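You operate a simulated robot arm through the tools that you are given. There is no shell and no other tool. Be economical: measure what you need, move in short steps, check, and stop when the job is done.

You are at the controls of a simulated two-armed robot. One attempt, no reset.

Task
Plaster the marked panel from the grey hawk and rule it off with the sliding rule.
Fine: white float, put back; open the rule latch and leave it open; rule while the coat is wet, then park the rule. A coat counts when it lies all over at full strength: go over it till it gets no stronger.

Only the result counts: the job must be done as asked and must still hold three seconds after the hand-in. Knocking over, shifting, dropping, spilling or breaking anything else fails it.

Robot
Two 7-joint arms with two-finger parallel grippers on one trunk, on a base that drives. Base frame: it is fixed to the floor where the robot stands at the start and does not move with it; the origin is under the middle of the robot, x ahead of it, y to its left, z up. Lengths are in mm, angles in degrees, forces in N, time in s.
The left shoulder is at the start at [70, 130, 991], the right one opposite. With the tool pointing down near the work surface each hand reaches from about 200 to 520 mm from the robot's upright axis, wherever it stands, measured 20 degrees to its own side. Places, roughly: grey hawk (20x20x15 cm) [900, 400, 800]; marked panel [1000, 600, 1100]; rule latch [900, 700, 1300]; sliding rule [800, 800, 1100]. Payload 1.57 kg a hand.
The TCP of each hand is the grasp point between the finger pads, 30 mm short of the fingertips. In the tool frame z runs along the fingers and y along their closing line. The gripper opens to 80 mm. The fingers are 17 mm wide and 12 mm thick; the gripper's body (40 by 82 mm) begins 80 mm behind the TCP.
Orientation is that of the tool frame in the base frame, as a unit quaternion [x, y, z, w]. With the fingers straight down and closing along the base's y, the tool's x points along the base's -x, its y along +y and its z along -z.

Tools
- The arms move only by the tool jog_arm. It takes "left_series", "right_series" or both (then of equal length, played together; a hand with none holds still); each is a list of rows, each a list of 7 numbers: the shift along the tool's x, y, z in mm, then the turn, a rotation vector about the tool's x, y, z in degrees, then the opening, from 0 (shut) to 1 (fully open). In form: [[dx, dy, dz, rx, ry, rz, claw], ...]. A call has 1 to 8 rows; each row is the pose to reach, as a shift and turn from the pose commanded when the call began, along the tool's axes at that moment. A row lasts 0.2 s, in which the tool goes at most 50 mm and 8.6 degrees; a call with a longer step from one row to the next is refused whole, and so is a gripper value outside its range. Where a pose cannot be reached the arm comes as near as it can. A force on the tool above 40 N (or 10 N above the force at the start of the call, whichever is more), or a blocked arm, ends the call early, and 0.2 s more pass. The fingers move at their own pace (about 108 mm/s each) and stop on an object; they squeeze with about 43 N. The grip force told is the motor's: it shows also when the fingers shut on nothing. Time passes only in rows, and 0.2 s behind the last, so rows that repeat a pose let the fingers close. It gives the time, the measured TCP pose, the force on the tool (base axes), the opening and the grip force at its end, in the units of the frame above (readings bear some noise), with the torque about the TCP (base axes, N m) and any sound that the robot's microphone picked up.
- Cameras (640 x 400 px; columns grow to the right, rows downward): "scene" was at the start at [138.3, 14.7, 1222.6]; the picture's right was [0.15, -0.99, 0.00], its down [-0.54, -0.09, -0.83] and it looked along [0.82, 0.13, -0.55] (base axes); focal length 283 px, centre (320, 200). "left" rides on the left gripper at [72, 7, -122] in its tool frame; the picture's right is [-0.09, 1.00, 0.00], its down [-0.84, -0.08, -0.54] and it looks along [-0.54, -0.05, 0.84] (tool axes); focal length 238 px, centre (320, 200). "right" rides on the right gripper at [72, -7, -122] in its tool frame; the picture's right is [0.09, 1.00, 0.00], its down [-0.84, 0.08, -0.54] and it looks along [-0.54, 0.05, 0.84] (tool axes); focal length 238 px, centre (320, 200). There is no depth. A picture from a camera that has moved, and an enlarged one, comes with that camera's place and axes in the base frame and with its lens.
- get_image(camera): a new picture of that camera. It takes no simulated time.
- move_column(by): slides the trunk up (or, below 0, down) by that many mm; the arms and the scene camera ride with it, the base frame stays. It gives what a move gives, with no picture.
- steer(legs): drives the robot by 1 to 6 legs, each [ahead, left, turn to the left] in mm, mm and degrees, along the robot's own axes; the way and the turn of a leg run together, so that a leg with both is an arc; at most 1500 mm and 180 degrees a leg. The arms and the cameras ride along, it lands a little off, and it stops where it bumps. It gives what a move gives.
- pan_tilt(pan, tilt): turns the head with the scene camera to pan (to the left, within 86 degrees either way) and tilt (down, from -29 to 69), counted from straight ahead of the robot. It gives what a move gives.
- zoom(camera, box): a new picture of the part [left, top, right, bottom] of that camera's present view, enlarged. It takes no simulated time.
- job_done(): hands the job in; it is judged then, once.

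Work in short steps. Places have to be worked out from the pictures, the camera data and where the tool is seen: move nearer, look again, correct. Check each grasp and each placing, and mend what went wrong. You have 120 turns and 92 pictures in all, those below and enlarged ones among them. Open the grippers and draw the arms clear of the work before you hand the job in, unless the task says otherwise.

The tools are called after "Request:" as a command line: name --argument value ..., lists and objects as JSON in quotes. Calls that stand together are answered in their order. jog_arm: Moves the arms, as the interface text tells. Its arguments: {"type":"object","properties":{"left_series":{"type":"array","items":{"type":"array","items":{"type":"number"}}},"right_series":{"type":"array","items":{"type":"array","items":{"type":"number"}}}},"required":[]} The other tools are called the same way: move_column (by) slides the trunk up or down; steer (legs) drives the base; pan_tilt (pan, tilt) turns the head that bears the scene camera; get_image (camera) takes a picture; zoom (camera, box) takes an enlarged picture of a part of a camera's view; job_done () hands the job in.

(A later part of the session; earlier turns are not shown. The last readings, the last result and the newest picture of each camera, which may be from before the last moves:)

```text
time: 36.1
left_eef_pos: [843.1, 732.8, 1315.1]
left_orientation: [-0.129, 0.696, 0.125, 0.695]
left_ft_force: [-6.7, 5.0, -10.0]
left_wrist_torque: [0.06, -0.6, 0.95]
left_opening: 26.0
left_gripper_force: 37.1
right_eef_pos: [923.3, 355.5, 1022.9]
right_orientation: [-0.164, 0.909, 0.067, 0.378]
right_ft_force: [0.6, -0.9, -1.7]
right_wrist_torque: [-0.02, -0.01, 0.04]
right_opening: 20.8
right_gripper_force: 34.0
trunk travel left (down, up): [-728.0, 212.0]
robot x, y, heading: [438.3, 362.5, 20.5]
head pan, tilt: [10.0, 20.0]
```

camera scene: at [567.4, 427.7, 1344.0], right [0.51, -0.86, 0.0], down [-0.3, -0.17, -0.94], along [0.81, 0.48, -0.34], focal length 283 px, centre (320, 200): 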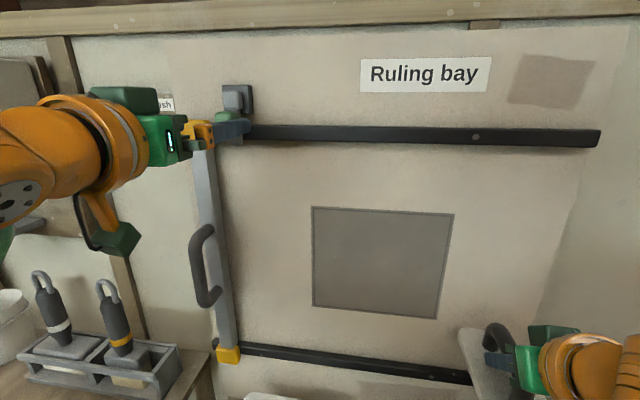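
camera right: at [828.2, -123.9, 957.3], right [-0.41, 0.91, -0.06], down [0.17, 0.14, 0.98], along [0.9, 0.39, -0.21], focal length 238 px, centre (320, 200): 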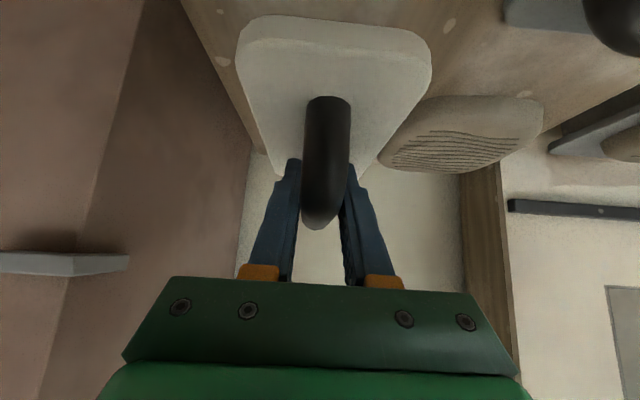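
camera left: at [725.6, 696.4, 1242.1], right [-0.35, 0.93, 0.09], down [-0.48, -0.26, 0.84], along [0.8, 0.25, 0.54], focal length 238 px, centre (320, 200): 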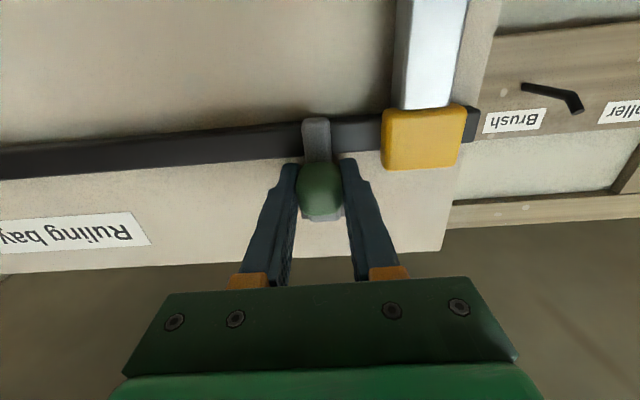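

Sideways is blocked (it barely moved). I release that and try straight up.

Request:
jog_arm --left_series '[[0, 6, 0, 0, 0, 0, 0], [-4, 8, 0, 0, 0, 0, 0], [-9, 8, 0, 0, 0, 0, 0]]'

```text
time: 36.9
left_eef_pos: [845.0, 732.4, 1319.7]
left_orientation: [-0.126, 0.7, 0.125, 0.691]
left_ft_force: [-3.2, -2.8, -11.3]
left_wrist_torque: [0.29, -0.69, 1.02]
left_opening: 25.9
left_gripper_force: 37.3
right_eef_pos: [924.7, 350.6, 1021.9]
right_orientation: [-0.163, 0.909, 0.068, 0.378]
right_ft_force: [-0.5, -0.5, -1.6]
right_wrist_torque: [0.0, 0.04, 0.02]
right_opening: 20.9
right_gripper_force: 34.4
trunk travel left (down, up): [-728.0, 212.0]
robot x, y, heading: [438.7, 361.1, 20.5]
head pan, tilt: [10.0, 20.0]
stopped in row 3 (left hand): the force on the tool passed its limit at 48 N (the readings are from after the stop); the commanded pose is now the measured one
```

Up also resists. A rigid grip needs the rotation too, so I return down and swing right with tool roll about the pivot (r≈28).

Request:
jog_arm --left_series '[[5, 0, 0, 0, 0, 0, 0], [5, -4, 0, 0, 0, -8, 0], [4, -8, 0, 0, 0, -16, 0]]'

Request:
get_image --camera "left"

```text
time: 37.7
left_eef_pos: [845.1, 726.6, 1318.2]
left_orientation: [-0.223, 0.673, 0.026, 0.705]
left_ft_force: [8.5, 12.1, 30.3]
left_wrist_torque: [-0.07, 0.22, 1.07]
left_opening: 26.2
left_gripper_force: 37.3
right_eef_pos: [925.0, 351.9, 1023.3]
right_orientation: [-0.163, 0.909, 0.067, 0.378]
right_ft_force: [0.3, -0.1, -1.9]
right_wrist_torque: [0.0, 0.02, -0.02]
right_opening: 21.1
right_gripper_force: 34.5
trunk travel left (down, up): [-728.0, 212.0]
robot x, y, heading: [438.8, 363.5, 20.7]
head pan, tilt: [10.0, 20.0]
```

```text
57 pictures are left
camera left: at [735.3, 671.6, 1246.9], right [-0.34, 0.92, -0.19], down [-0.56, -0.04, 0.83], along [0.75, 0.39, 0.53], focal length 238 px, centre (320, 200)
```

left: 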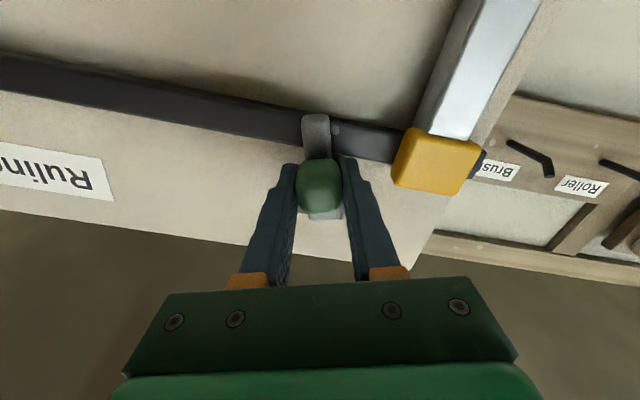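

The latch swings with the tool (arm stays aligned with the gripper while the rail tilts). Continue the arc in the current tool frame, 40° more.

Request:
jog_arm --left_series '[[-2, -3.6, 0, 0, 0, -8, 0], [-3, -7.2, 0, 0, 0, -16, 0], [-4, -10.6, 0, 0, 0, -24, 0], [-6, -13.8, 0, 0, 0, -32, 0], [-8, -16.7, 0, 0, 0, -40, 0]]'

Request:
get_image --camera "left"

```text
time: 38.9
left_eef_pos: [851.5, 714.3, 1328.2]
left_orientation: [-0.441, 0.558, -0.218, 0.668]
left_ft_force: [-6.1, 1.9, -7.2]
left_wrist_torque: [-0.21, 0.03, -0.44]
left_opening: 25.7
left_gripper_force: 36.9
right_eef_pos: [923.9, 351.8, 1022.8]
right_orientation: [-0.163, 0.909, 0.067, 0.378]
right_ft_force: [-1.1, -1.4, -1.3]
right_wrist_torque: [0.01, 0.07, 0.02]
right_opening: 21.0
right_gripper_force: 34.2
trunk travel left (down, up): [-728.0, 212.0]
robot x, y, heading: [442.5, 365.1, 20.7]
head pan, tilt: [10.0, 20.0]
```

```text
56 pictures are left
camera left: at [754.4, 619.7, 1282.3], right [-0.23, 0.59, -0.78], down [-0.73, 0.43, 0.53], along [0.65, 0.69, 0.33], focal length 238 px, centre (320, 200)
```

left: 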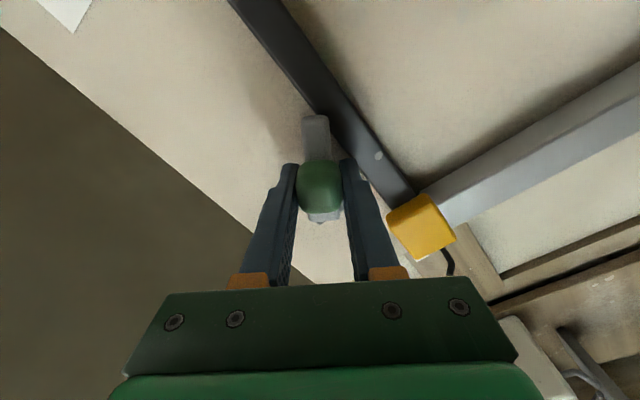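

At ~56° with low force (r≈24). Continue the swing ~48° more.

Request:
jog_arm --left_series '[[-0.2, -3.3, 0, 0, 0, -8, 0], [-0.9, -6.6, 0, 0, 0, -16, 0], [-2.1, -9.8, 0, 0, 0, -24, 0], [-3.6, -12.7, 0, 0, 0, -32, 0], [-5.6, -15.4, 0, 0, 0, -40, 0], [-7.9, -17.8, 0, 0, 0, -48, 0]]'

Request:
get_image --camera "scene"

```text
time: 39.8
left_eef_pos: [851.7, 712.5, 1336.6]
left_orientation: [-0.562, 0.439, -0.368, 0.596]
left_ft_force: [-7.4, 1.0, -13.5]
left_wrist_torque: [1.04, -0.43, -0.65]
left_opening: 26.6
left_gripper_force: 37.7
right_eef_pos: [922.5, 351.2, 1023.0]
right_orientation: [-0.164, 0.908, 0.068, 0.379]
right_ft_force: [-0.1, 0.2, -0.6]
right_wrist_torque: [0.03, 0.0, 0.01]
right_opening: 21.0
right_gripper_force: 34.3
trunk travel left (down, up): [-728.0, 212.0]
robot x, y, heading: [435.4, 363.2, 20.5]
head pan, tilt: [10.0, 20.0]
stopped in row 4 (left hand): the force on the tool passed its limit at 42 N (the readings are from after the stop); the commanded pose is now the measured one
```

```text
55 pictures are left
camera scene: at [565.1, 430.3, 1344.3], right [0.51, -0.86, 0.0], down [-0.29, -0.18, -0.94], along [0.81, 0.47, -0.34], focal length 283 px, centre (320, 200)
```

scene: 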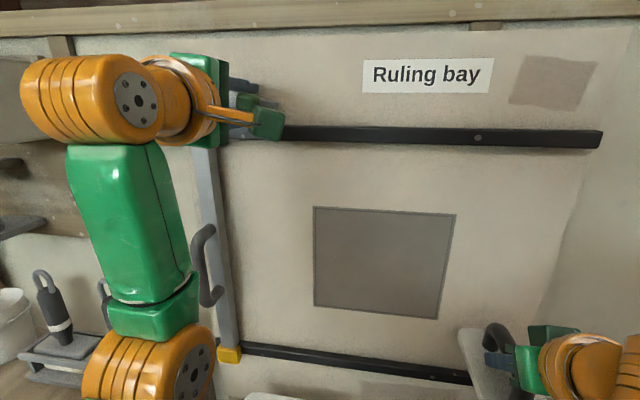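

Roll is about 84° and force rose – possibly end of travel. I try a bit more, gently, to feel for the stop.

Request:
jog_arm --left_series '[[0.5, -2, 0, 0, 0, -4, 0], [0.5, -4, 0, 0, 0, -8, 0]]'

Request:
get_image --camera "left"

```text
time: 40.4
left_eef_pos: [851.5, 713.2, 1336.0]
left_orientation: [0.59, -0.408, 0.398, -0.572]
left_ft_force: [-8.7, 1.8, -15.6]
left_wrist_torque: [1.23, -0.76, -0.95]
left_opening: 28.7
left_gripper_force: 39.1
right_eef_pos: [922.8, 353.7, 1022.5]
right_orientation: [-0.164, 0.908, 0.067, 0.379]
right_ft_force: [-0.8, 0.1, -2.2]
right_wrist_torque: [-0.02, 0.03, 0.01]
right_opening: 20.8
right_gripper_force: 34.5
trunk travel left (down, up): [-728.0, 212.0]
robot x, y, heading: [440.2, 361.0, 20.6]
head pan, tilt: [10.0, 20.0]
stopped in row 2 (left hand): the force on the tool passed its limit at 44 N (the readings are from after the stop); the commanded pose is now the measured one
```

```text
54 pictures are left
camera left: at [761.7, 603.5, 1333.2], right [-0.06, 0.07, -1.0], down [-0.8, 0.6, 0.09], along [0.6, 0.8, 0.02], focal length 238 px, centre (320, 200)
```

left: 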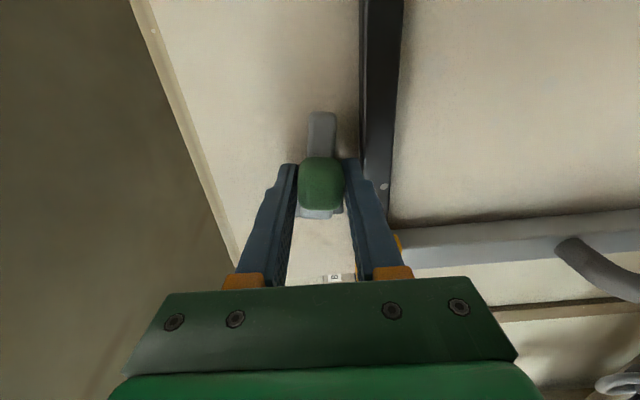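

It is at its end stop (arm now parallel to the rail, clear above it). Release modestly and retreat straight back.

Request:
jog_arm --left_series '[[0, 0, 0, 0, 0, 0, 0.5], [0, 0, -20, 0, 0, 0, 0.5], [0, 0, -60, 0, 0, 0, 0.5], [0, 0, -100, 0, 0, 0, 0.5]]'

Request:
zoom --camera "scene" --box '[180, 50, 360, 170]'

Request:
get_image --camera "left"

```text
time: 41.4
left_eef_pos: [758.5, 671.0, 1339.3]
left_orientation: [0.589, -0.409, 0.399, -0.572]
left_ft_force: [-0.6, -0.6, 0.1]
left_wrist_torque: [-0.04, 0.01, 0.03]
left_opening: 40.3
left_gripper_force: 0.1
right_eef_pos: [923.4, 348.2, 1022.0]
right_orientation: [-0.163, 0.908, 0.07, 0.379]
right_ft_force: [-0.1, 0.0, -1.5]
right_wrist_torque: [0.01, -0.01, -0.01]
right_opening: 20.7
right_gripper_force: 34.3
trunk travel left (down, up): [-728.0, 212.0]
robot x, y, heading: [442.8, 360.2, 20.4]
head pan, tilt: [10.0, 20.0]
```

```text
3.33 times, centred on (270, 110) of scene
camera zoom: at [566.1, 424.8, 1344.2], right [0.51, -0.86, 0.0], down [-0.29, -0.17, -0.94], along [0.81, 0.48, -0.34], focal length 942 px, centre (487, 500)
```

zoom: 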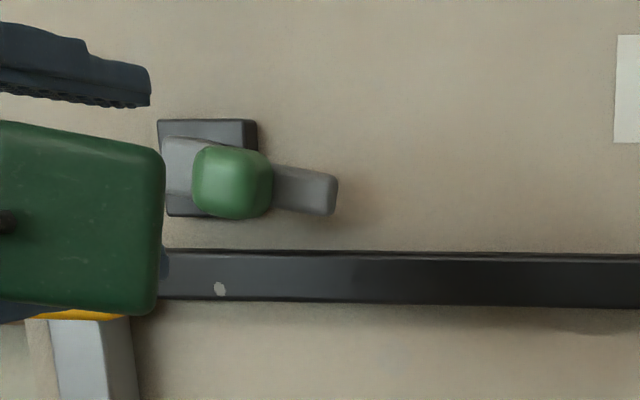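

```text
52 pictures are left
camera left: at [668.0, 561.7, 1335.4], right [-0.06, 0.08, -1.0], down [-0.8, 0.6, 0.09], along [0.6, 0.8, 0.03], focal length 238 px, centre (320, 200)
```

left: 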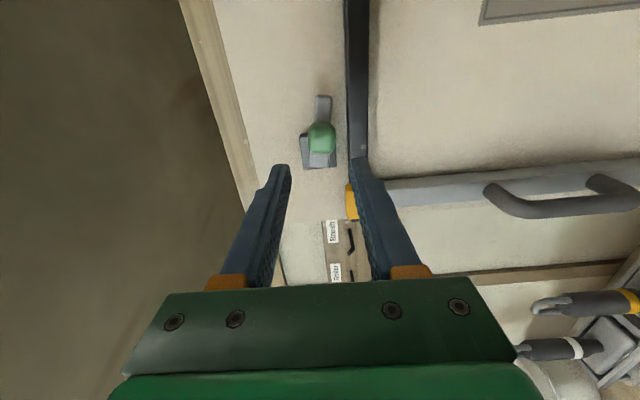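

Latch is open and stays, clear of the rail. Now right hand moves above the grey hawk while the left unrolls and goes to a standoff before the rule handle.

Request:
jog_arm --left_series '[[-14, 32, -15, 0, 0, 8.2, 0.8], [-28, 64, -25, 0, 0, 16.4, 1], [-42, 96, -25, 0, 0, 24.6, 1], [-56, 128, -25, 0, 0, 32.8, 1], [-70, 160, -25, 0, 0, 41, 1], [-84, 192, -25, 0, 0, 49.2, 1], [-98, 225, -25, 0, 0, 57.4, 1], [-112, 250, -25, 0, 0, 65.6, 1]]' --right_series '[[14, 8, 4, 0, 0, 0, 0], [28, 16, 8, 0, 0, 0, 0], [42, 24, 12, 0, 0, 0, 0], [56, 32, 16, 0, 0, 0, 0], [70, 40, 20, 0, 0, 0, 0], [84, 47, 24, 0, 0, 0, 0], [98, 54, 28, 0, 0, 0, 0], [112, 61, 30, 0, 0, 0, 0]]'

Request:
pan_tilt --pan -5 --tilt 40

Request:
get_image --camera "scene"

Request:
get_image --camera "right"

```text
time: 43.2
left_eef_pos: [701.4, 791.6, 1092.3]
left_orientation: [-0.272, 0.663, -0.024, 0.697]
left_ft_force: [0.0, -0.2, 0.4]
left_wrist_torque: [0.01, 0.03, -0.03]
left_opening: 80.2
left_gripper_force: 0.0
left hand out of reach, approached as far as the arm can: row 1, 2, 3, 4, 5, 6, 7, 8
right_eef_pos: [849.7, 388.0, 920.3]
right_orientation: [-0.163, 0.909, 0.069, 0.377]
right_ft_force: [1.1, -0.8, -2.4]
right_wrist_torque: [-0.03, 0.0, 0.0]
right_opening: 21.1
right_gripper_force: 34.3
trunk travel left (down, up): [-728.0, 212.0]
robot x, y, heading: [442.6, 361.8, 20.5]
head pan, tilt: [10.0, 20.0]
```

```text
time: 44.0
left_eef_pos: [702.1, 790.9, 1092.8]
left_orientation: [-0.273, 0.663, -0.027, 0.697]
left_ft_force: [0.6, 0.2, 0.1]
left_wrist_torque: [-0.02, -0.04, -0.02]
left_opening: 79.9
left_gripper_force: 0.1
right_eef_pos: [848.6, 387.5, 920.3]
right_orientation: [-0.164, 0.909, 0.069, 0.378]
right_ft_force: [0.4, -0.2, -1.6]
right_wrist_torque: [-0.02, 0.02, 0.02]
right_opening: 21.0
right_gripper_force: 34.1
trunk travel left (down, up): [-728.0, 212.0]
robot x, y, heading: [442.2, 363.1, 20.3]
head pan, tilt: [-5.0, 40.0]
```

```text
51 pictures are left
camera scene: at [569.0, 403.3, 1312.6], right [0.27, -0.96, 0.0], down [-0.62, -0.17, -0.77], along [0.74, 0.2, -0.64], focal length 283 px, centre (320, 200)
```

scene: 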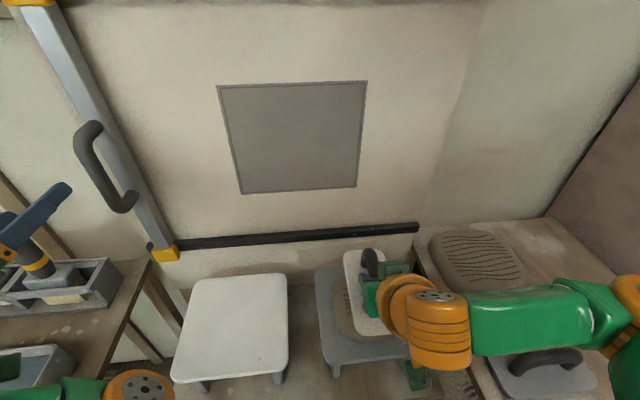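

```text
50 pictures are left
camera right: at [724.0, 332.9, 955.7], right [-0.41, 0.91, -0.06], down [0.17, 0.14, 0.98], along [0.9, 0.39, -0.21], focal length 238 px, centre (320, 200)
```

right: 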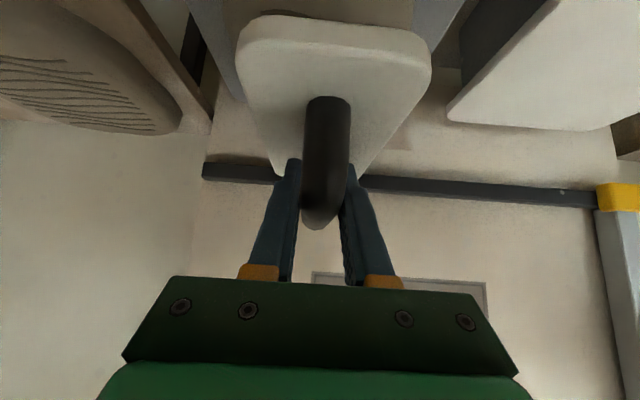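

The float is above the grey hawk's mound. I descend slowly, watching the force.

Request:
jog_arm --right_series '[[7, 0, 7, 0, 0, 0, 0], [14, 0, 14, 0, 0, 0, 0], [18, 0, 18, 0, 0, 0, 0], [22, 0, 22, 0, 0, 0, 0], [25, 0, 25, 0, 0, 0, 0]]'

Request:
zoom --camera "scene" --box '[290, 230, 450, 390]'

```text
time: 45.2
left_eef_pos: [702.0, 791.1, 1091.2]
left_orientation: [-0.274, 0.662, -0.026, 0.697]
left_ft_force: [-0.7, 0.6, 0.4]
left_wrist_torque: [0.01, 0.02, -0.02]
left_opening: 80.2
left_gripper_force: 0.2
right_eef_pos: [849.1, 387.2, 886.2]
right_orientation: [-0.164, 0.908, 0.069, 0.379]
right_ft_force: [1.0, 0.4, -1.2]
right_wrist_torque: [-0.04, 0.0, -0.01]
right_opening: 21.3
right_gripper_force: 34.2
trunk travel left (down, up): [-728.0, 212.0]
robot x, y, heading: [437.4, 357.5, 20.7]
head pan, tilt: [-5.0, 40.0]
```

```text
2.50 times, centred on (370, 310) of scene
camera zoom: at [569.0, 403.1, 1312.5], right [0.27, -0.96, 0.0], down [-0.62, -0.17, -0.77], along [0.74, 0.2, -0.64], focal length 706 px, centre (195, -75)
```

zoom: 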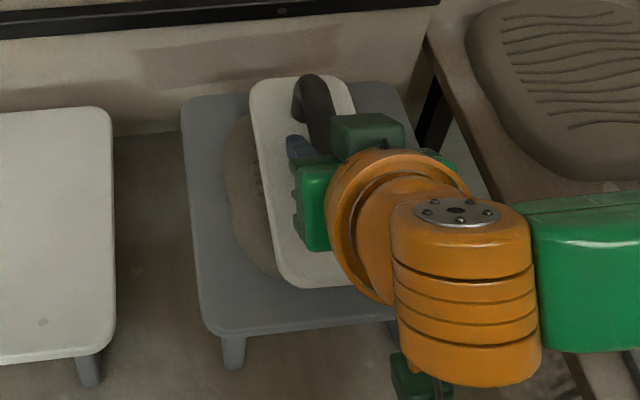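

Well centred over the mound, no contact yet at z 886. Continue down in small steps.

Request:
jog_arm --right_series '[[3, 0, 3, 0, 0, 0, 0], [6, 0, 6, 0, 0, 0, 0], [8, 0, 8, 0, 0, 0, 0], [10, 0, 10, 0, 0, 0, 0], [12, 0, 12, 0, 0, 0, 0]]'

```text
time: 46.4
left_eef_pos: [702.3, 791.6, 1091.1]
left_orientation: [-0.273, 0.663, -0.027, 0.697]
left_ft_force: [-1.0, 1.0, 0.7]
left_wrist_torque: [0.01, 0.01, -0.03]
left_opening: 79.8
left_gripper_force: 0.1
right_eef_pos: [850.0, 387.8, 867.8]
right_orientation: [-0.163, 0.908, 0.068, 0.379]
right_ft_force: [-0.6, 0.8, -1.2]
right_wrist_torque: [-0.01, 0.0, -0.03]
right_opening: 21.2
right_gripper_force: 34.8
trunk travel left (down, up): [-728.0, 212.0]
robot x, y, heading: [438.7, 364.9, 20.6]
head pan, tilt: [-5.0, 40.0]
```

No contact yet (z 868). Continue.

Request:
jog_arm --right_series '[[2, 0, 2, 0, 0, 0, 0], [4, 0, 4, 0, 0, 0, 0], [6, 0, 6, 0, 0, 0, 0], [8, 0, 8, 0, 0, 0, 0], [10, 0, 10, 0, 0, 0, 0], [12, 0, 12, 0, 0, 0, 0]]'

Request:
get_image --camera "right"

```text
time: 47.8
left_eef_pos: [701.1, 791.9, 1090.7]
left_orientation: [-0.273, 0.662, -0.026, 0.697]
left_ft_force: [-0.1, -0.3, 0.1]
left_wrist_torque: [0.0, -0.03, -0.02]
left_opening: 80.2
left_gripper_force: 0.1
right_eef_pos: [849.8, 388.5, 852.3]
right_orientation: [-0.164, 0.908, 0.069, 0.379]
right_ft_force: [1.0, -1.3, 2.9]
right_wrist_torque: [0.09, -0.01, 0.0]
right_opening: 21.3
right_gripper_force: 34.2
trunk travel left (down, up): [-728.0, 212.0]
robot x, y, heading: [440.3, 361.0, 20.3]
head pan, tilt: [-5.0, 40.0]
```

```text
48 pictures are left
camera right: at [724.0, 334.2, 887.9], right [-0.41, 0.91, -0.06], down [0.16, 0.14, 0.98], along [0.9, 0.39, -0.21], focal length 238 px, centre (320, 200)
```

right: 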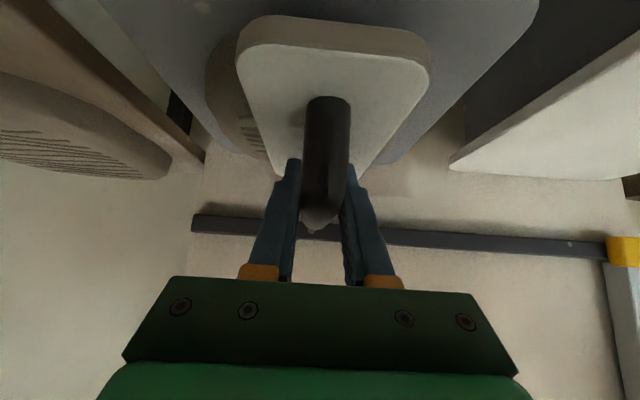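

Contact (force turned to +2.9 N). I press slightly more and slide a little to pick up material, then lift.

Request:
jog_arm --right_series '[[2, 0, 2, 0, 0, 0, 0], [3, 0, 3, 0, 0, 0, 0], [3, 10, 3, 0, 0, 0, 0], [3, 0, 3, 0, 0, 0, 0], [3, -10, 3, 0, 0, 0, 0], [3, 0, 3, 0, 0, 0, 0]]'

Request:
jog_arm --right_series '[[-7, 0, -7, 0, 0, 0, 0], [-20, 0, -20, 0, 0, 0, 0], [-35, 0, -35, 0, 0, 0, 0], [-50, 0, -50, 0, 0, 0, 0], [-60, 0, -60, 0, 0, 0, 0]]'

Request:
get_image --camera "right"

Request:
get_image --camera "scene"

```text
time: 49.2
left_eef_pos: [698.5, 787.2, 1093.5]
left_orientation: [-0.272, 0.661, -0.027, 0.699]
left_ft_force: [0.5, 0.1, 0.7]
left_wrist_torque: [0.0, 0.01, 0.0]
left_opening: 80.0
left_gripper_force: 0.0
right_eef_pos: [846.8, 384.1, 849.4]
right_orientation: [-0.162, 0.908, 0.068, 0.381]
right_ft_force: [3.2, -7.3, 30.4]
right_wrist_torque: [-0.1, 0.42, 0.28]
right_opening: 21.3
right_gripper_force: 35.0
trunk travel left (down, up): [-728.0, 212.0]
robot x, y, heading: [440.2, 361.2, 20.1]
head pan, tilt: [-5.0, 40.0]
```

```text
time: 50.4
left_eef_pos: [702.6, 791.9, 1092.1]
left_orientation: [-0.273, 0.663, -0.026, 0.697]
left_ft_force: [0.2, 0.8, -0.1]
left_wrist_torque: [0.0, 0.0, 0.02]
left_opening: 80.0
left_gripper_force: 0.0
right_eef_pos: [848.8, 387.0, 932.2]
right_orientation: [-0.164, 0.909, 0.069, 0.378]
right_ft_force: [0.8, -0.6, -1.5]
right_wrist_torque: [-0.05, -0.02, -0.02]
right_opening: 21.0
right_gripper_force: 33.9
trunk travel left (down, up): [-728.0, 212.0]
robot x, y, heading: [440.3, 361.3, 20.3]
head pan, tilt: [-5.0, 40.0]
```

```text
47 pictures are left
camera right: at [723.2, 333.9, 967.0], right [-0.41, 0.91, -0.06], down [0.17, 0.14, 0.98], along [0.9, 0.39, -0.21], focal length 238 px, centre (320, 200)
```

right: 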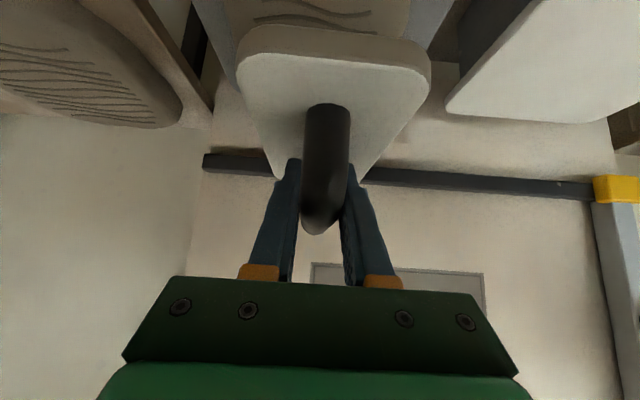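

```text
46 pictures are left
camera scene: at [568.6, 403.1, 1312.5], right [0.27, -0.96, 0.0], down [-0.62, -0.17, -0.77], along [0.74, 0.2, -0.64], focal length 283 px, centre (320, 200)
```

scene: 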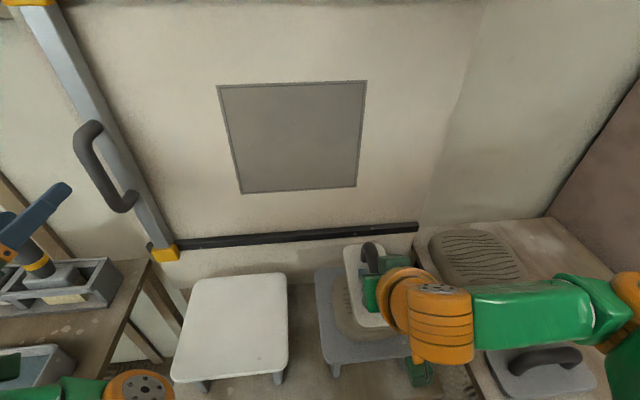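

The float is loaded (coated underside edge) . Panel re-triangulated: wall u≈1084, v 72–284, z 990–1184. I raise to panel height, centre on it and rotate the float toward the wall.

Request:
jog_arm --right_series '[[-14, 14, -14, 0, 0, 0, 0], [-28, 28, -28, 0, -8.2, 0, 0], [-42, 42, -42, 0, -16.4, 0, 0], [-56, 56, -56, 0, -24.6, 0, 0], [-70, 70, -70, 0, -32.8, 0, 0], [-84, 84, -84, 0, -41, 0, 0], [-97, 98, -97, 0, -49.2, 0, 0], [-110, 112, -110, 0, -57.4, 0, 0]]'

Request:
jog_arm --right_series '[[0, 0, 0, 0, -8.2, 0, 0], [0, 0, 0, 0, -16.4, 0, 0], [0, 0, 0, 0, -24.6, 0, 0], [0, 0, 0, 0, -32.6, 0, 0]]'

Request:
get_image --camera "scene"

Request:
get_image --camera "right"

```text
time: 52.2
left_eef_pos: [701.7, 791.9, 1089.6]
left_orientation: [-0.273, 0.662, -0.027, 0.697]
left_ft_force: [0.5, -0.4, -0.8]
left_wrist_torque: [0.01, 0.01, 0.0]
left_opening: 80.1
left_gripper_force: 0.2
right_eef_pos: [809.4, 494.1, 1089.5]
right_orientation: [-0.11, 0.615, 0.138, 0.768]
right_ft_force: [0.5, 0.2, -2.1]
right_wrist_torque: [0.02, 0.05, 0.0]
right_opening: 21.0
right_gripper_force: 34.4
trunk travel left (down, up): [-728.0, 212.0]
robot x, y, heading: [439.2, 361.5, 20.1]
head pan, tilt: [-5.0, 40.0]
```

```text
time: 53.2
left_eef_pos: [702.4, 792.7, 1090.7]
left_orientation: [-0.273, 0.663, -0.027, 0.697]
left_ft_force: [-0.1, 0.7, 0.2]
left_wrist_torque: [-0.01, 0.0, 0.01]
left_opening: 79.9
left_gripper_force: 0.0
right_eef_pos: [860.4, 540.4, 1171.2]
right_orientation: [-0.066, 0.385, 0.161, 0.906]
right_ft_force: [0.1, 0.2, -0.4]
right_wrist_torque: [-0.03, 0.06, 0.01]
right_opening: 20.9
right_gripper_force: 34.3
right hand out of reach, approached as far as the arm can: row 1, 2, 3, 4
trunk travel left (down, up): [-728.0, 212.0]
robot x, y, heading: [437.8, 357.3, 20.5]
head pan, tilt: [-5.0, 40.0]
```

```text
45 pictures are left
camera scene: at [568.9, 403.9, 1312.5], right [0.27, -0.96, 0.0], down [-0.62, -0.17, -0.77], along [0.74, 0.2, -0.64], focal length 283 px, centre (320, 200)
```

scene: 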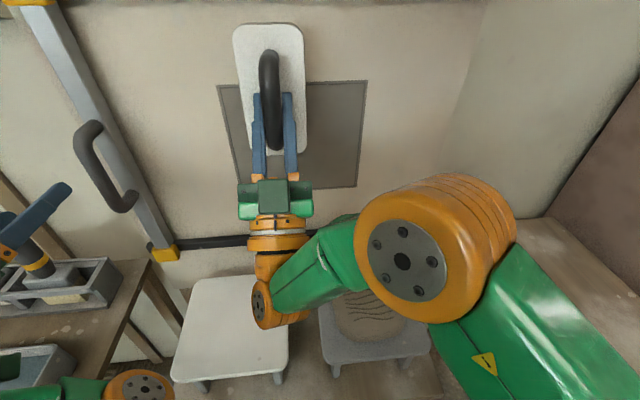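

```text
44 pictures are left
camera right: at [828.7, 521.4, 1035.3], right [-0.28, 0.96, -0.06], down [-0.94, -0.26, 0.23], along [0.2, 0.12, 0.97], focal length 238 px, centre (320, 200)
```

right: 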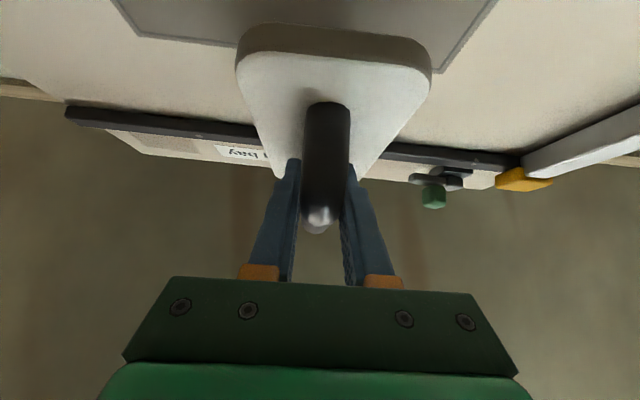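

The orientation is right but the arm could only reach it ~80 mm too high; lowering the trunk fixes that. First raise the left hand (and finish its roll) so it doesn't come down on the tool rack.

Request:
jog_arm --left_series '[[-27, -12, -5, 0, 0, 8.2, 1], [-54, -24, -10, 0, 0, 16.4, 1], [-82, -37, -15, 0, 0, 24.6, 1]]'

Request:
move_column --by -85

Request:
get_image --camera "scene"

```text
time: 54.0
left_eef_pos: [689.2, 790.9, 1182.6]
left_orientation: [-0.126, 0.705, 0.124, 0.686]
left_ft_force: [-0.6, 0.1, 0.4]
left_wrist_torque: [-0.01, 0.02, -0.02]
left_opening: 79.7
left_gripper_force: 0.1
right_eef_pos: [861.7, 538.5, 1172.2]
right_orientation: [-0.064, 0.386, 0.161, 0.906]
right_ft_force: [0.3, 0.2, -1.8]
right_wrist_torque: [0.0, 0.05, -0.05]
right_opening: 21.1
right_gripper_force: 34.9
trunk travel left (down, up): [-728.0, 212.0]
robot x, y, heading: [438.6, 363.6, 20.4]
head pan, tilt: [-5.0, 40.0]
```

```text
time: 55.2
left_eef_pos: [690.9, 790.3, 1096.9]
left_orientation: [-0.126, 0.706, 0.124, 0.686]
left_ft_force: [0.7, 0.1, -0.2]
left_wrist_torque: [0.01, -0.03, -0.01]
left_opening: 80.1
left_gripper_force: 0.1
right_eef_pos: [861.9, 539.2, 1087.2]
right_orientation: [-0.065, 0.386, 0.161, 0.906]
right_ft_force: [-1.0, 0.0, -1.7]
right_wrist_torque: [-0.01, 0.03, 0.02]
right_opening: 21.0
right_gripper_force: 34.6
trunk travel left (down, up): [-643.0, 297.0]
robot x, y, heading: [439.4, 361.9, 20.4]
head pan, tilt: [-5.0, 40.0]
```

```text
43 pictures are left
camera scene: at [568.8, 403.3, 1227.5], right [0.27, -0.96, 0.0], down [-0.62, -0.17, -0.77], along [0.74, 0.2, -0.64], focal length 283 px, centre (320, 200)
```

scene: 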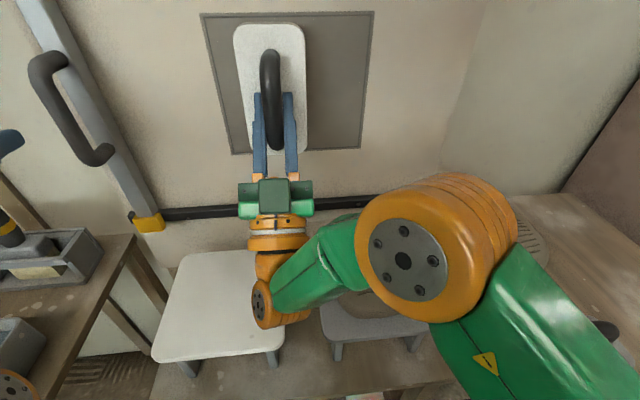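

Now the float faces the panel at the right height. Approach: small move toward the wall to verify tracking and reach.

Request:
jog_arm --right_series '[[10, -12, 4.4, 0, 0, 0, 0], [19.7, -25, 8.8, 0, 0, 0, 0], [19.7, -25, 8.8, 0, 0, 0, 0]]'

```text
time: 56.0
left_eef_pos: [690.5, 792.5, 1098.0]
left_orientation: [-0.127, 0.705, 0.124, 0.687]
left_ft_force: [-0.2, -0.9, 0.2]
left_wrist_torque: [0.03, 0.01, 0.0]
left_opening: 79.9
left_gripper_force: 0.1
right_eef_pos: [864.9, 532.1, 1090.8]
right_orientation: [-0.064, 0.387, 0.161, 0.906]
right_ft_force: [0.9, 0.1, -1.6]
right_wrist_torque: [-0.02, 0.08, 0.0]
right_opening: 21.1
right_gripper_force: 33.7
right hand out of reach, approached as far as the arm can: row 1, 2, 3
trunk travel left (down, up): [-643.0, 297.0]
robot x, y, heading: [443.7, 364.5, 20.4]
head pan, tilt: [-5.0, 40.0]
```

The commanded pose had stayed at the unreachable low target, so I now command relative to that: to about u 1010, v 178, z 1085.

Request:
jog_arm --right_series '[[-8, 8, 35, 0, 0, 0, 0], [-16, 16, 70, 0, 0, 0, 0], [-23.7, 25, 105, 0, 0, 0, 0]]'

```text
time: 56.8
left_eef_pos: [687.8, 789.6, 1098.3]
left_orientation: [-0.127, 0.705, 0.125, 0.687]
left_ft_force: [0.3, 0.3, -0.7]
left_wrist_torque: [0.01, 0.0, -0.02]
left_opening: 79.9
left_gripper_force: 0.0
right_eef_pos: [908.3, 576.8, 1183.9]
right_orientation: [-0.065, 0.383, 0.162, 0.907]
right_ft_force: [-8.3, -5.4, -4.7]
right_wrist_torque: [0.33, -0.6, 0.0]
right_opening: 21.0
right_gripper_force: 34.8
trunk travel left (down, up): [-643.0, 297.0]
robot x, y, heading: [438.8, 362.2, 20.4]
head pan, tilt: [-5.0, 40.0]
```

Now it moved freely and touches the wall (≈10 N) but 95 mm too high; the arm's limit is low wrist height. I back off 15 mm and lower the trunk by 100.

Request:
jog_arm --right_series '[[-10.4, 0, -10.8, 0, 0, 0, 0]]'

Request:
move_column --by -105

Request:
get_image --camera "scene"

```text
time: 57.2
left_eef_pos: [690.7, 790.7, 1097.6]
left_orientation: [-0.127, 0.705, 0.124, 0.686]
left_ft_force: [0.6, -0.3, 0.3]
left_wrist_torque: [0.0, 0.01, -0.03]
left_opening: 80.0
left_gripper_force: 0.0
right_eef_pos: [897.7, 569.9, 1181.7]
right_orientation: [-0.064, 0.386, 0.16, 0.906]
right_ft_force: [-0.5, 0.0, -1.2]
right_wrist_torque: [-0.01, 0.03, -0.01]
right_opening: 21.1
right_gripper_force: 34.0
trunk travel left (down, up): [-643.0, 297.0]
robot x, y, heading: [437.6, 362.3, 20.3]
head pan, tilt: [-5.0, 40.0]
```

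```text
time: 58.6
left_eef_pos: [691.0, 790.7, 992.5]
left_orientation: [-0.126, 0.706, 0.124, 0.686]
left_ft_force: [-0.6, -0.5, -0.6]
left_wrist_torque: [0.0, -0.01, -0.03]
left_opening: 80.1
left_gripper_force: 0.1
right_eef_pos: [898.4, 570.4, 1077.2]
right_orientation: [-0.064, 0.386, 0.16, 0.906]
right_ft_force: [-0.2, -0.1, -0.9]
right_wrist_torque: [-0.01, 0.06, 0.01]
right_opening: 21.0
right_gripper_force: 34.2
trunk travel left (down, up): [-538.0, 402.0]
robot x, y, heading: [434.0, 357.9, 20.5]
head pan, tilt: [-5.0, 40.0]
```

```text
42 pictures are left
camera scene: at [568.8, 403.3, 1122.5], right [0.27, -0.96, 0.0], down [-0.62, -0.17, -0.77], along [0.74, 0.2, -0.64], focal length 283 px, centre (320, 200)
```

scene: 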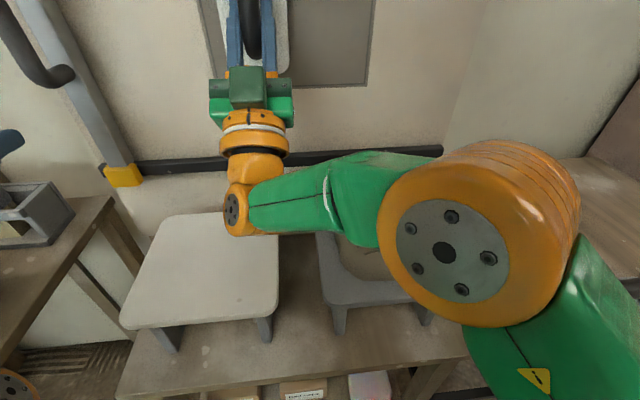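

Height is right now (z 1077). I tilt the head up to see float against the panel.

Request:
pan_tilt --pan -2 --tilt 12

Request:
get_image --camera "scene"

```text
time: 59.5
left_eef_pos: [690.4, 791.0, 991.4]
left_orientation: [-0.126, 0.705, 0.124, 0.686]
left_ft_force: [-0.1, -0.5, -0.6]
left_wrist_torque: [0.03, -0.01, -0.01]
left_opening: 80.0
left_gripper_force: 0.0
right_eef_pos: [898.3, 570.8, 1077.3]
right_orientation: [-0.064, 0.386, 0.161, 0.906]
right_ft_force: [0.4, -0.1, -1.1]
right_wrist_torque: [-0.03, 0.03, -0.03]
right_opening: 21.1
right_gripper_force: 34.8
trunk travel left (down, up): [-538.0, 402.0]
robot x, y, heading: [437.3, 362.9, 20.6]
head pan, tilt: [-2.0, 12.0]
```

```text
41 pictures are left
camera scene: at [575.4, 410.2, 1166.8], right [0.32, -0.95, 0.0], down [-0.2, -0.07, -0.98], along [0.93, 0.31, -0.21], focal length 283 px, centre (320, 200)
```

scene: 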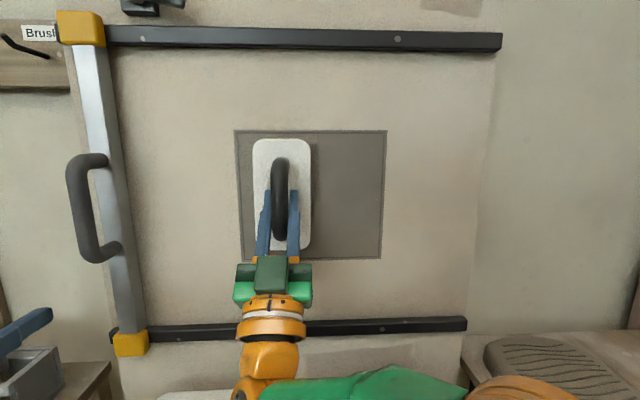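

Clear view: float ≈77×146 mm, its centre ~20 mm above the TCP; panel z 990–1179. I position at the top-left of the panel, press lightly and make the first stroke to the right.

Request:
jog_arm --right_series '[[-10.8, 30, 10.4, 0, 0, 0, 0], [-0.7, 30, 20.8, 0, 0, 0, 0], [-0.7, 5, 20.8, 0, 0, 0, 0], [-0.7, -22, 20.8, 0, 0, 0, 0], [-0.7, -50, 20.8, 0, 0, 0, 0], [-0.7, -80, 20.8, 0, 0, 0, 0], [-0.7, -116, 20.8, 0, 0, 0, 0]]'

Request:
get_image --camera "scene"

```text
time: 61.1
left_eef_pos: [691.3, 791.2, 992.5]
left_orientation: [-0.126, 0.706, 0.124, 0.685]
left_ft_force: [0.0, -0.1, 0.0]
left_wrist_torque: [-0.06, 0.01, 0.03]
left_opening: 80.0
left_gripper_force: 0.0
right_eef_pos: [905.3, 505.3, 1104.0]
right_orientation: [-0.061, 0.39, 0.159, 0.905]
right_ft_force: [-0.6, 1.1, -0.5]
right_wrist_torque: [-0.04, 0.04, -0.02]
right_opening: 21.1
right_gripper_force: 33.9
right hand out of reach, approached as far as the arm can: row 1, 2, 5, 6, 7
trunk travel left (down, up): [-538.0, 402.0]
robot x, y, heading: [439.5, 360.3, 20.8]
head pan, tilt: [-2.0, 12.0]
```

```text
40 pictures are left
camera scene: at [575.5, 409.7, 1166.9], right [0.32, -0.95, 0.0], down [-0.2, -0.07, -0.98], along [0.93, 0.31, -0.21], focal length 283 px, centre (320, 200)
```

scene: 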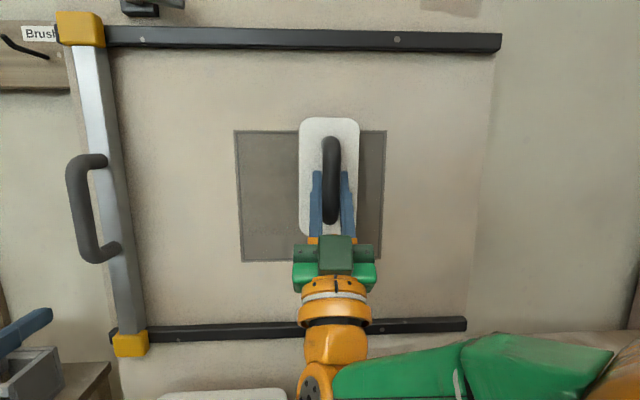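

The arm runs into its limits on both sides here (too folded, off-centre). I pull the float off, then back the robot 80 mm and shift it left ~110 mm so the right shoulder faces the panel centre; the left hand tucks right first.

Request:
jog_arm --right_series '[[-10, 0, -10, 0, 0, 0, 0], [-10, 0, -10, 0, 0, 0, 0]]' --left_series '[[0, -45, -20, 0, 0, 0, 1], [0, -90, -40, 0, 0, 0, 1]]'

Request:
steer --legs '[[-80, 0, 0], [0, 115, 0]]'

Request:
get_image --camera "scene"

```text
time: 61.7
left_eef_pos: [697.8, 715.4, 1032.2]
left_orientation: [-0.128, 0.706, 0.125, 0.685]
left_ft_force: [0.6, -0.1, 0.2]
left_wrist_torque: [0.01, 0.01, 0.05]
left_opening: 79.9
left_gripper_force: 0.1
left hand out of reach, approached as far as the arm can: row 1, 2
right_eef_pos: [891.2, 500.3, 1106.9]
right_orientation: [-0.063, 0.386, 0.161, 0.906]
right_ft_force: [-0.3, 0.7, -1.6]
right_wrist_torque: [-0.02, 0.03, 0.02]
right_opening: 21.1
right_gripper_force: 33.6
trunk travel left (down, up): [-538.0, 402.0]
robot x, y, heading: [438.6, 363.5, 20.4]
head pan, tilt: [-2.0, 12.0]
```

```text
time: 63.6
left_eef_pos: [587.5, 781.4, 1033.0]
left_orientation: [-0.127, 0.706, 0.124, 0.686]
left_ft_force: [0.0, 0.9, 0.4]
left_wrist_torque: [0.0, 0.01, 0.0]
left_opening: 80.1
left_gripper_force: 0.1
right_eef_pos: [780.7, 566.2, 1105.2]
right_orientation: [-0.066, 0.387, 0.163, 0.905]
right_ft_force: [0.9, 0.3, -1.6]
right_wrist_torque: [-0.03, 0.03, 0.03]
right_opening: 21.0
right_gripper_force: 34.3
trunk travel left (down, up): [-538.0, 402.0]
robot x, y, heading: [330.1, 431.0, 20.5]
head pan, tilt: [-2.0, 12.0]
stopped in leg 2: the robot was blocked; the commanded pose is now the measured one
```

```text
39 pictures are left
camera scene: at [464.2, 474.8, 1166.8], right [0.32, -0.95, 0.0], down [-0.2, -0.07, -0.98], along [0.93, 0.31, -0.21], focal length 283 px, centre (320, 200)
```

scene: 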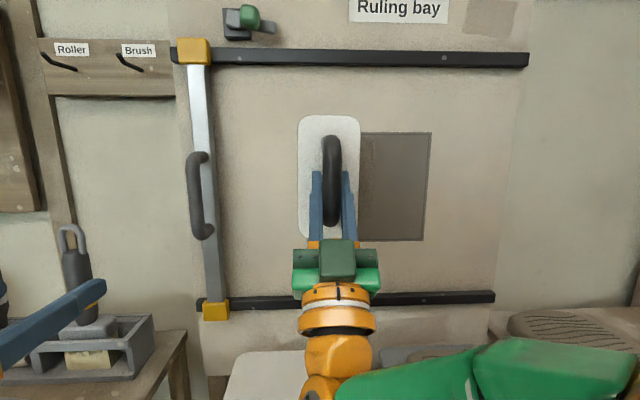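

The robot was blocked ~10 mm short. I look left to see what it touched before moving on.

Request:
steer --legs '[[0, -12, 0]]'

Request:
pan_tilt --pan 50 --tilt 45

Request:
get_image --camera "scene"

```text
time: 64.4
left_eef_pos: [591.6, 772.9, 1032.2]
left_orientation: [-0.127, 0.706, 0.123, 0.685]
left_ft_force: [1.0, -0.5, 0.7]
left_wrist_torque: [0.01, 0.0, -0.06]
left_opening: 80.1
left_gripper_force: 0.0
right_eef_pos: [786.5, 558.0, 1106.1]
right_orientation: [-0.066, 0.386, 0.162, 0.906]
right_ft_force: [0.1, -0.4, -1.9]
right_wrist_torque: [0.01, 0.03, 0.0]
right_opening: 21.2
right_gripper_force: 34.8
trunk travel left (down, up): [-538.0, 402.0]
robot x, y, heading: [331.9, 417.3, 20.6]
head pan, tilt: [-2.0, 12.0]
```

```text
time: 65.6
left_eef_pos: [592.4, 771.6, 1032.7]
left_orientation: [-0.128, 0.706, 0.125, 0.685]
left_ft_force: [-0.2, -0.2, -0.1]
left_wrist_torque: [0.0, -0.06, -0.01]
left_opening: 80.1
left_gripper_force: 0.0
right_eef_pos: [785.9, 554.7, 1105.6]
right_orientation: [-0.065, 0.386, 0.162, 0.906]
right_ft_force: [0.2, 0.4, -1.7]
right_wrist_torque: [-0.05, 0.02, -0.03]
right_opening: 20.9
right_gripper_force: 34.4
trunk travel left (down, up): [-538.0, 402.0]
robot x, y, heading: [332.9, 415.0, 20.3]
head pan, tilt: [50.0, 45.0]
```

```text
38 pictures are left
camera scene: at [407.7, 511.1, 1115.3], right [0.94, -0.33, 0.0], down [-0.24, -0.67, -0.71], along [0.24, 0.67, -0.71], focal length 283 px, centre (320, 200)
```

scene: 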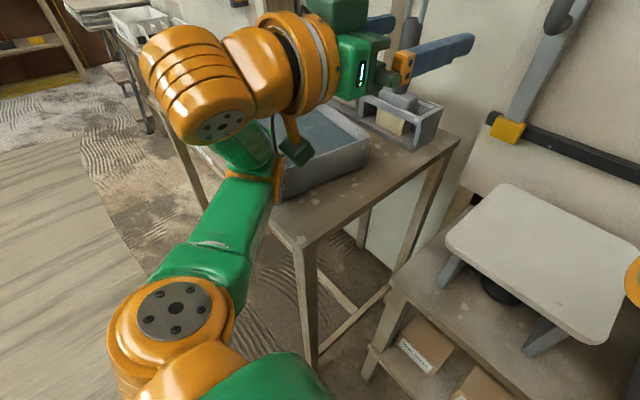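

Likely the left forearm touched the water tub's corner; nothing looks displaced. I raise the left hand well above and to the right before doing more.

Request:
jog_arm --left_series '[[-40, -10, -5, 0, 0, 0, 1], [-80, -25, -10, 0, 0, 0, 1], [-120, -40, -15, 0, 0, 0, 1], [-160, -55, -20, 0, 0, 0, 1], [-200, -70, -25, 0, 0, 0, 1]]'

Request:
get_image --camera "scene"

```text
time: 66.8
left_eef_pos: [599.9, 696.3, 1234.1]
left_orientation: [-0.126, 0.706, 0.125, 0.686]
left_ft_force: [0.3, -0.2, 0.0]
left_wrist_torque: [-0.04, 0.0, 0.02]
left_opening: 80.2
left_gripper_force: 0.2
right_eef_pos: [785.2, 554.5, 1105.3]
right_orientation: [-0.064, 0.386, 0.162, 0.906]
right_ft_force: [0.0, -0.6, -1.3]
right_wrist_torque: [-0.06, 0.08, 0.04]
right_opening: 21.1
right_gripper_force: 34.5
trunk travel left (down, up): [-538.0, 402.0]
robot x, y, heading: [338.5, 416.8, 20.6]
head pan, tilt: [50.0, 45.0]
```

```text
37 pictures are left
camera scene: at [407.3, 509.7, 1115.4], right [0.94, -0.33, 0.0], down [-0.24, -0.67, -0.71], along [0.24, 0.67, -0.71], focal length 283 px, centre (320, 200)
```

scene: 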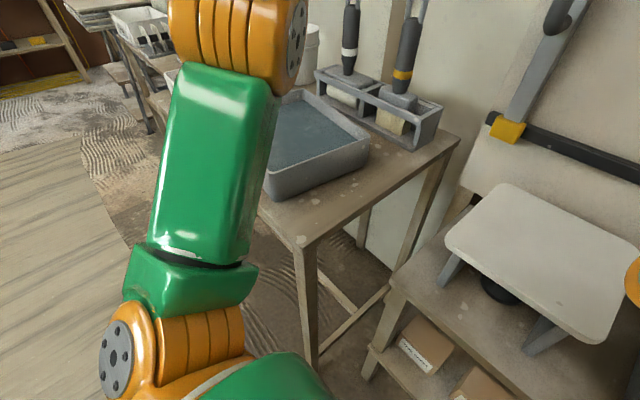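

Tub is fine and the left arm is now clear. Right hand goes to the wall at the panel's upper-left (standoff), head turned back.

Request:
jog_arm --right_series '[[29.3, 2, 23.1, 0, 0, 0, 0], [58.6, 4, 46.3, 0, 0, 0, 0], [85.9, 5, 67.3, 0, 0, 0, 0]]'

Request:
pan_tilt --pan -12 --tilt 10

Request:
get_image --camera "scene"

```text
time: 67.6
left_eef_pos: [601.9, 698.8, 1232.2]
left_orientation: [-0.128, 0.706, 0.125, 0.685]
left_ft_force: [0.6, 0.3, 0.3]
left_wrist_torque: [-0.01, -0.01, 0.03]
left_opening: 80.0
left_gripper_force: 0.1
right_eef_pos: [838.3, 616.9, 1113.8]
right_orientation: [-0.057, 0.397, 0.157, 0.902]
right_ft_force: [-0.3, 0.8, -2.2]
right_wrist_torque: [-0.05, 0.04, -0.01]
right_opening: 21.0
right_gripper_force: 34.0
right hand out of reach, approached as far as the arm can: row 1, 2, 3
trunk travel left (down, up): [-538.0, 402.0]
robot x, y, heading: [335.7, 414.7, 20.5]
head pan, tilt: [50.0, 45.0]
```

```text
time: 68.9
left_eef_pos: [601.6, 698.2, 1232.7]
left_orientation: [-0.126, 0.707, 0.123, 0.685]
left_ft_force: [-1.4, 0.0, -0.2]
left_wrist_torque: [0.04, -0.01, -0.01]
left_opening: 79.8
left_gripper_force: 0.1
right_eef_pos: [837.5, 617.4, 1114.7]
right_orientation: [-0.058, 0.397, 0.158, 0.902]
right_ft_force: [-0.8, -0.2, -2.3]
right_wrist_torque: [-0.02, 0.07, 0.0]
right_opening: 21.1
right_gripper_force: 34.1
trunk travel left (down, up): [-538.0, 402.0]
robot x, y, heading: [335.8, 414.7, 20.3]
head pan, tilt: [-12.0, 10.0]
```

```text
36 pictures are left
camera scene: at [472.5, 448.4, 1170.1], right [0.15, -0.99, 0.0], down [-0.17, -0.03, -0.98], along [0.97, 0.15, -0.17], focal length 283 px, centre (320, 200)
```

scene: 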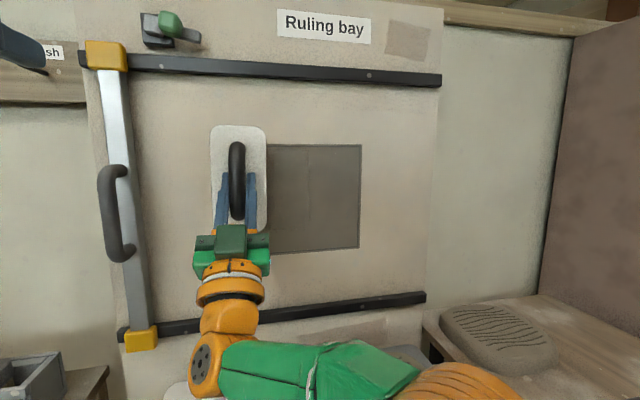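

The limit is the wrist with the hand pointing up 45°. Better: bring the hand near horizontal, and let the float pivot flush about the finger axis by pressing against the wall. I back off and turn the hand down ~40° first.

Request:
jog_arm --right_series '[[-10, -5, -12, 0, 8, 0, 0], [-20, -15, -22, 0, 16, 0, 0], [-27, -30, -30, 0, 24, 0, 0], [-30, -45, -34, 0, 32, 0, 0], [-33, -60, -37, 0, 39, 0, 0]]'

Request:
move_column --by 60

Request:
get_image --camera "scene"

```text
time: 70.1
left_eef_pos: [602.1, 696.5, 1232.4]
left_orientation: [-0.127, 0.706, 0.125, 0.685]
left_ft_force: [-0.5, -0.3, 0.1]
left_wrist_torque: [0.0, 0.04, -0.01]
left_opening: 79.9
left_gripper_force: 0.1
right_eef_pos: [811.8, 541.0, 1112.8]
right_orientation: [-0.115, 0.667, 0.131, 0.725]
right_ft_force: [-0.6, -0.6, -1.3]
right_wrist_torque: [-0.03, 0.07, 0.0]
right_opening: 21.0
right_gripper_force: 34.7
trunk travel left (down, up): [-538.0, 402.0]
robot x, y, heading: [331.2, 416.3, 20.4]
head pan, tilt: [-12.0, 10.0]
```

```text
time: 71.1
left_eef_pos: [600.3, 698.1, 1292.7]
left_orientation: [-0.127, 0.707, 0.125, 0.685]
left_ft_force: [-0.2, 1.1, -0.7]
left_wrist_torque: [0.0, -0.02, -0.01]
left_opening: 80.1
left_gripper_force: 0.1
right_eef_pos: [812.9, 541.4, 1172.6]
right_orientation: [-0.115, 0.666, 0.131, 0.725]
right_ft_force: [-0.1, 0.1, -1.8]
right_wrist_torque: [-0.02, 0.01, 0.04]
right_opening: 21.1
right_gripper_force: 34.0
trunk travel left (down, up): [-598.0, 342.0]
robot x, y, heading: [334.7, 417.4, 20.4]
head pan, tilt: [-12.0, 10.0]
```

```text
35 pictures are left
camera scene: at [472.6, 448.3, 1230.2], right [0.15, -0.99, 0.0], down [-0.17, -0.03, -0.98], along [0.97, 0.15, -0.17], focal length 283 px, centre (320, 200)
```

scene: 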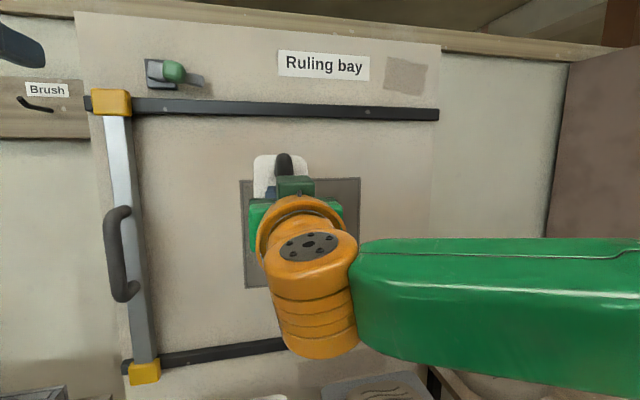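

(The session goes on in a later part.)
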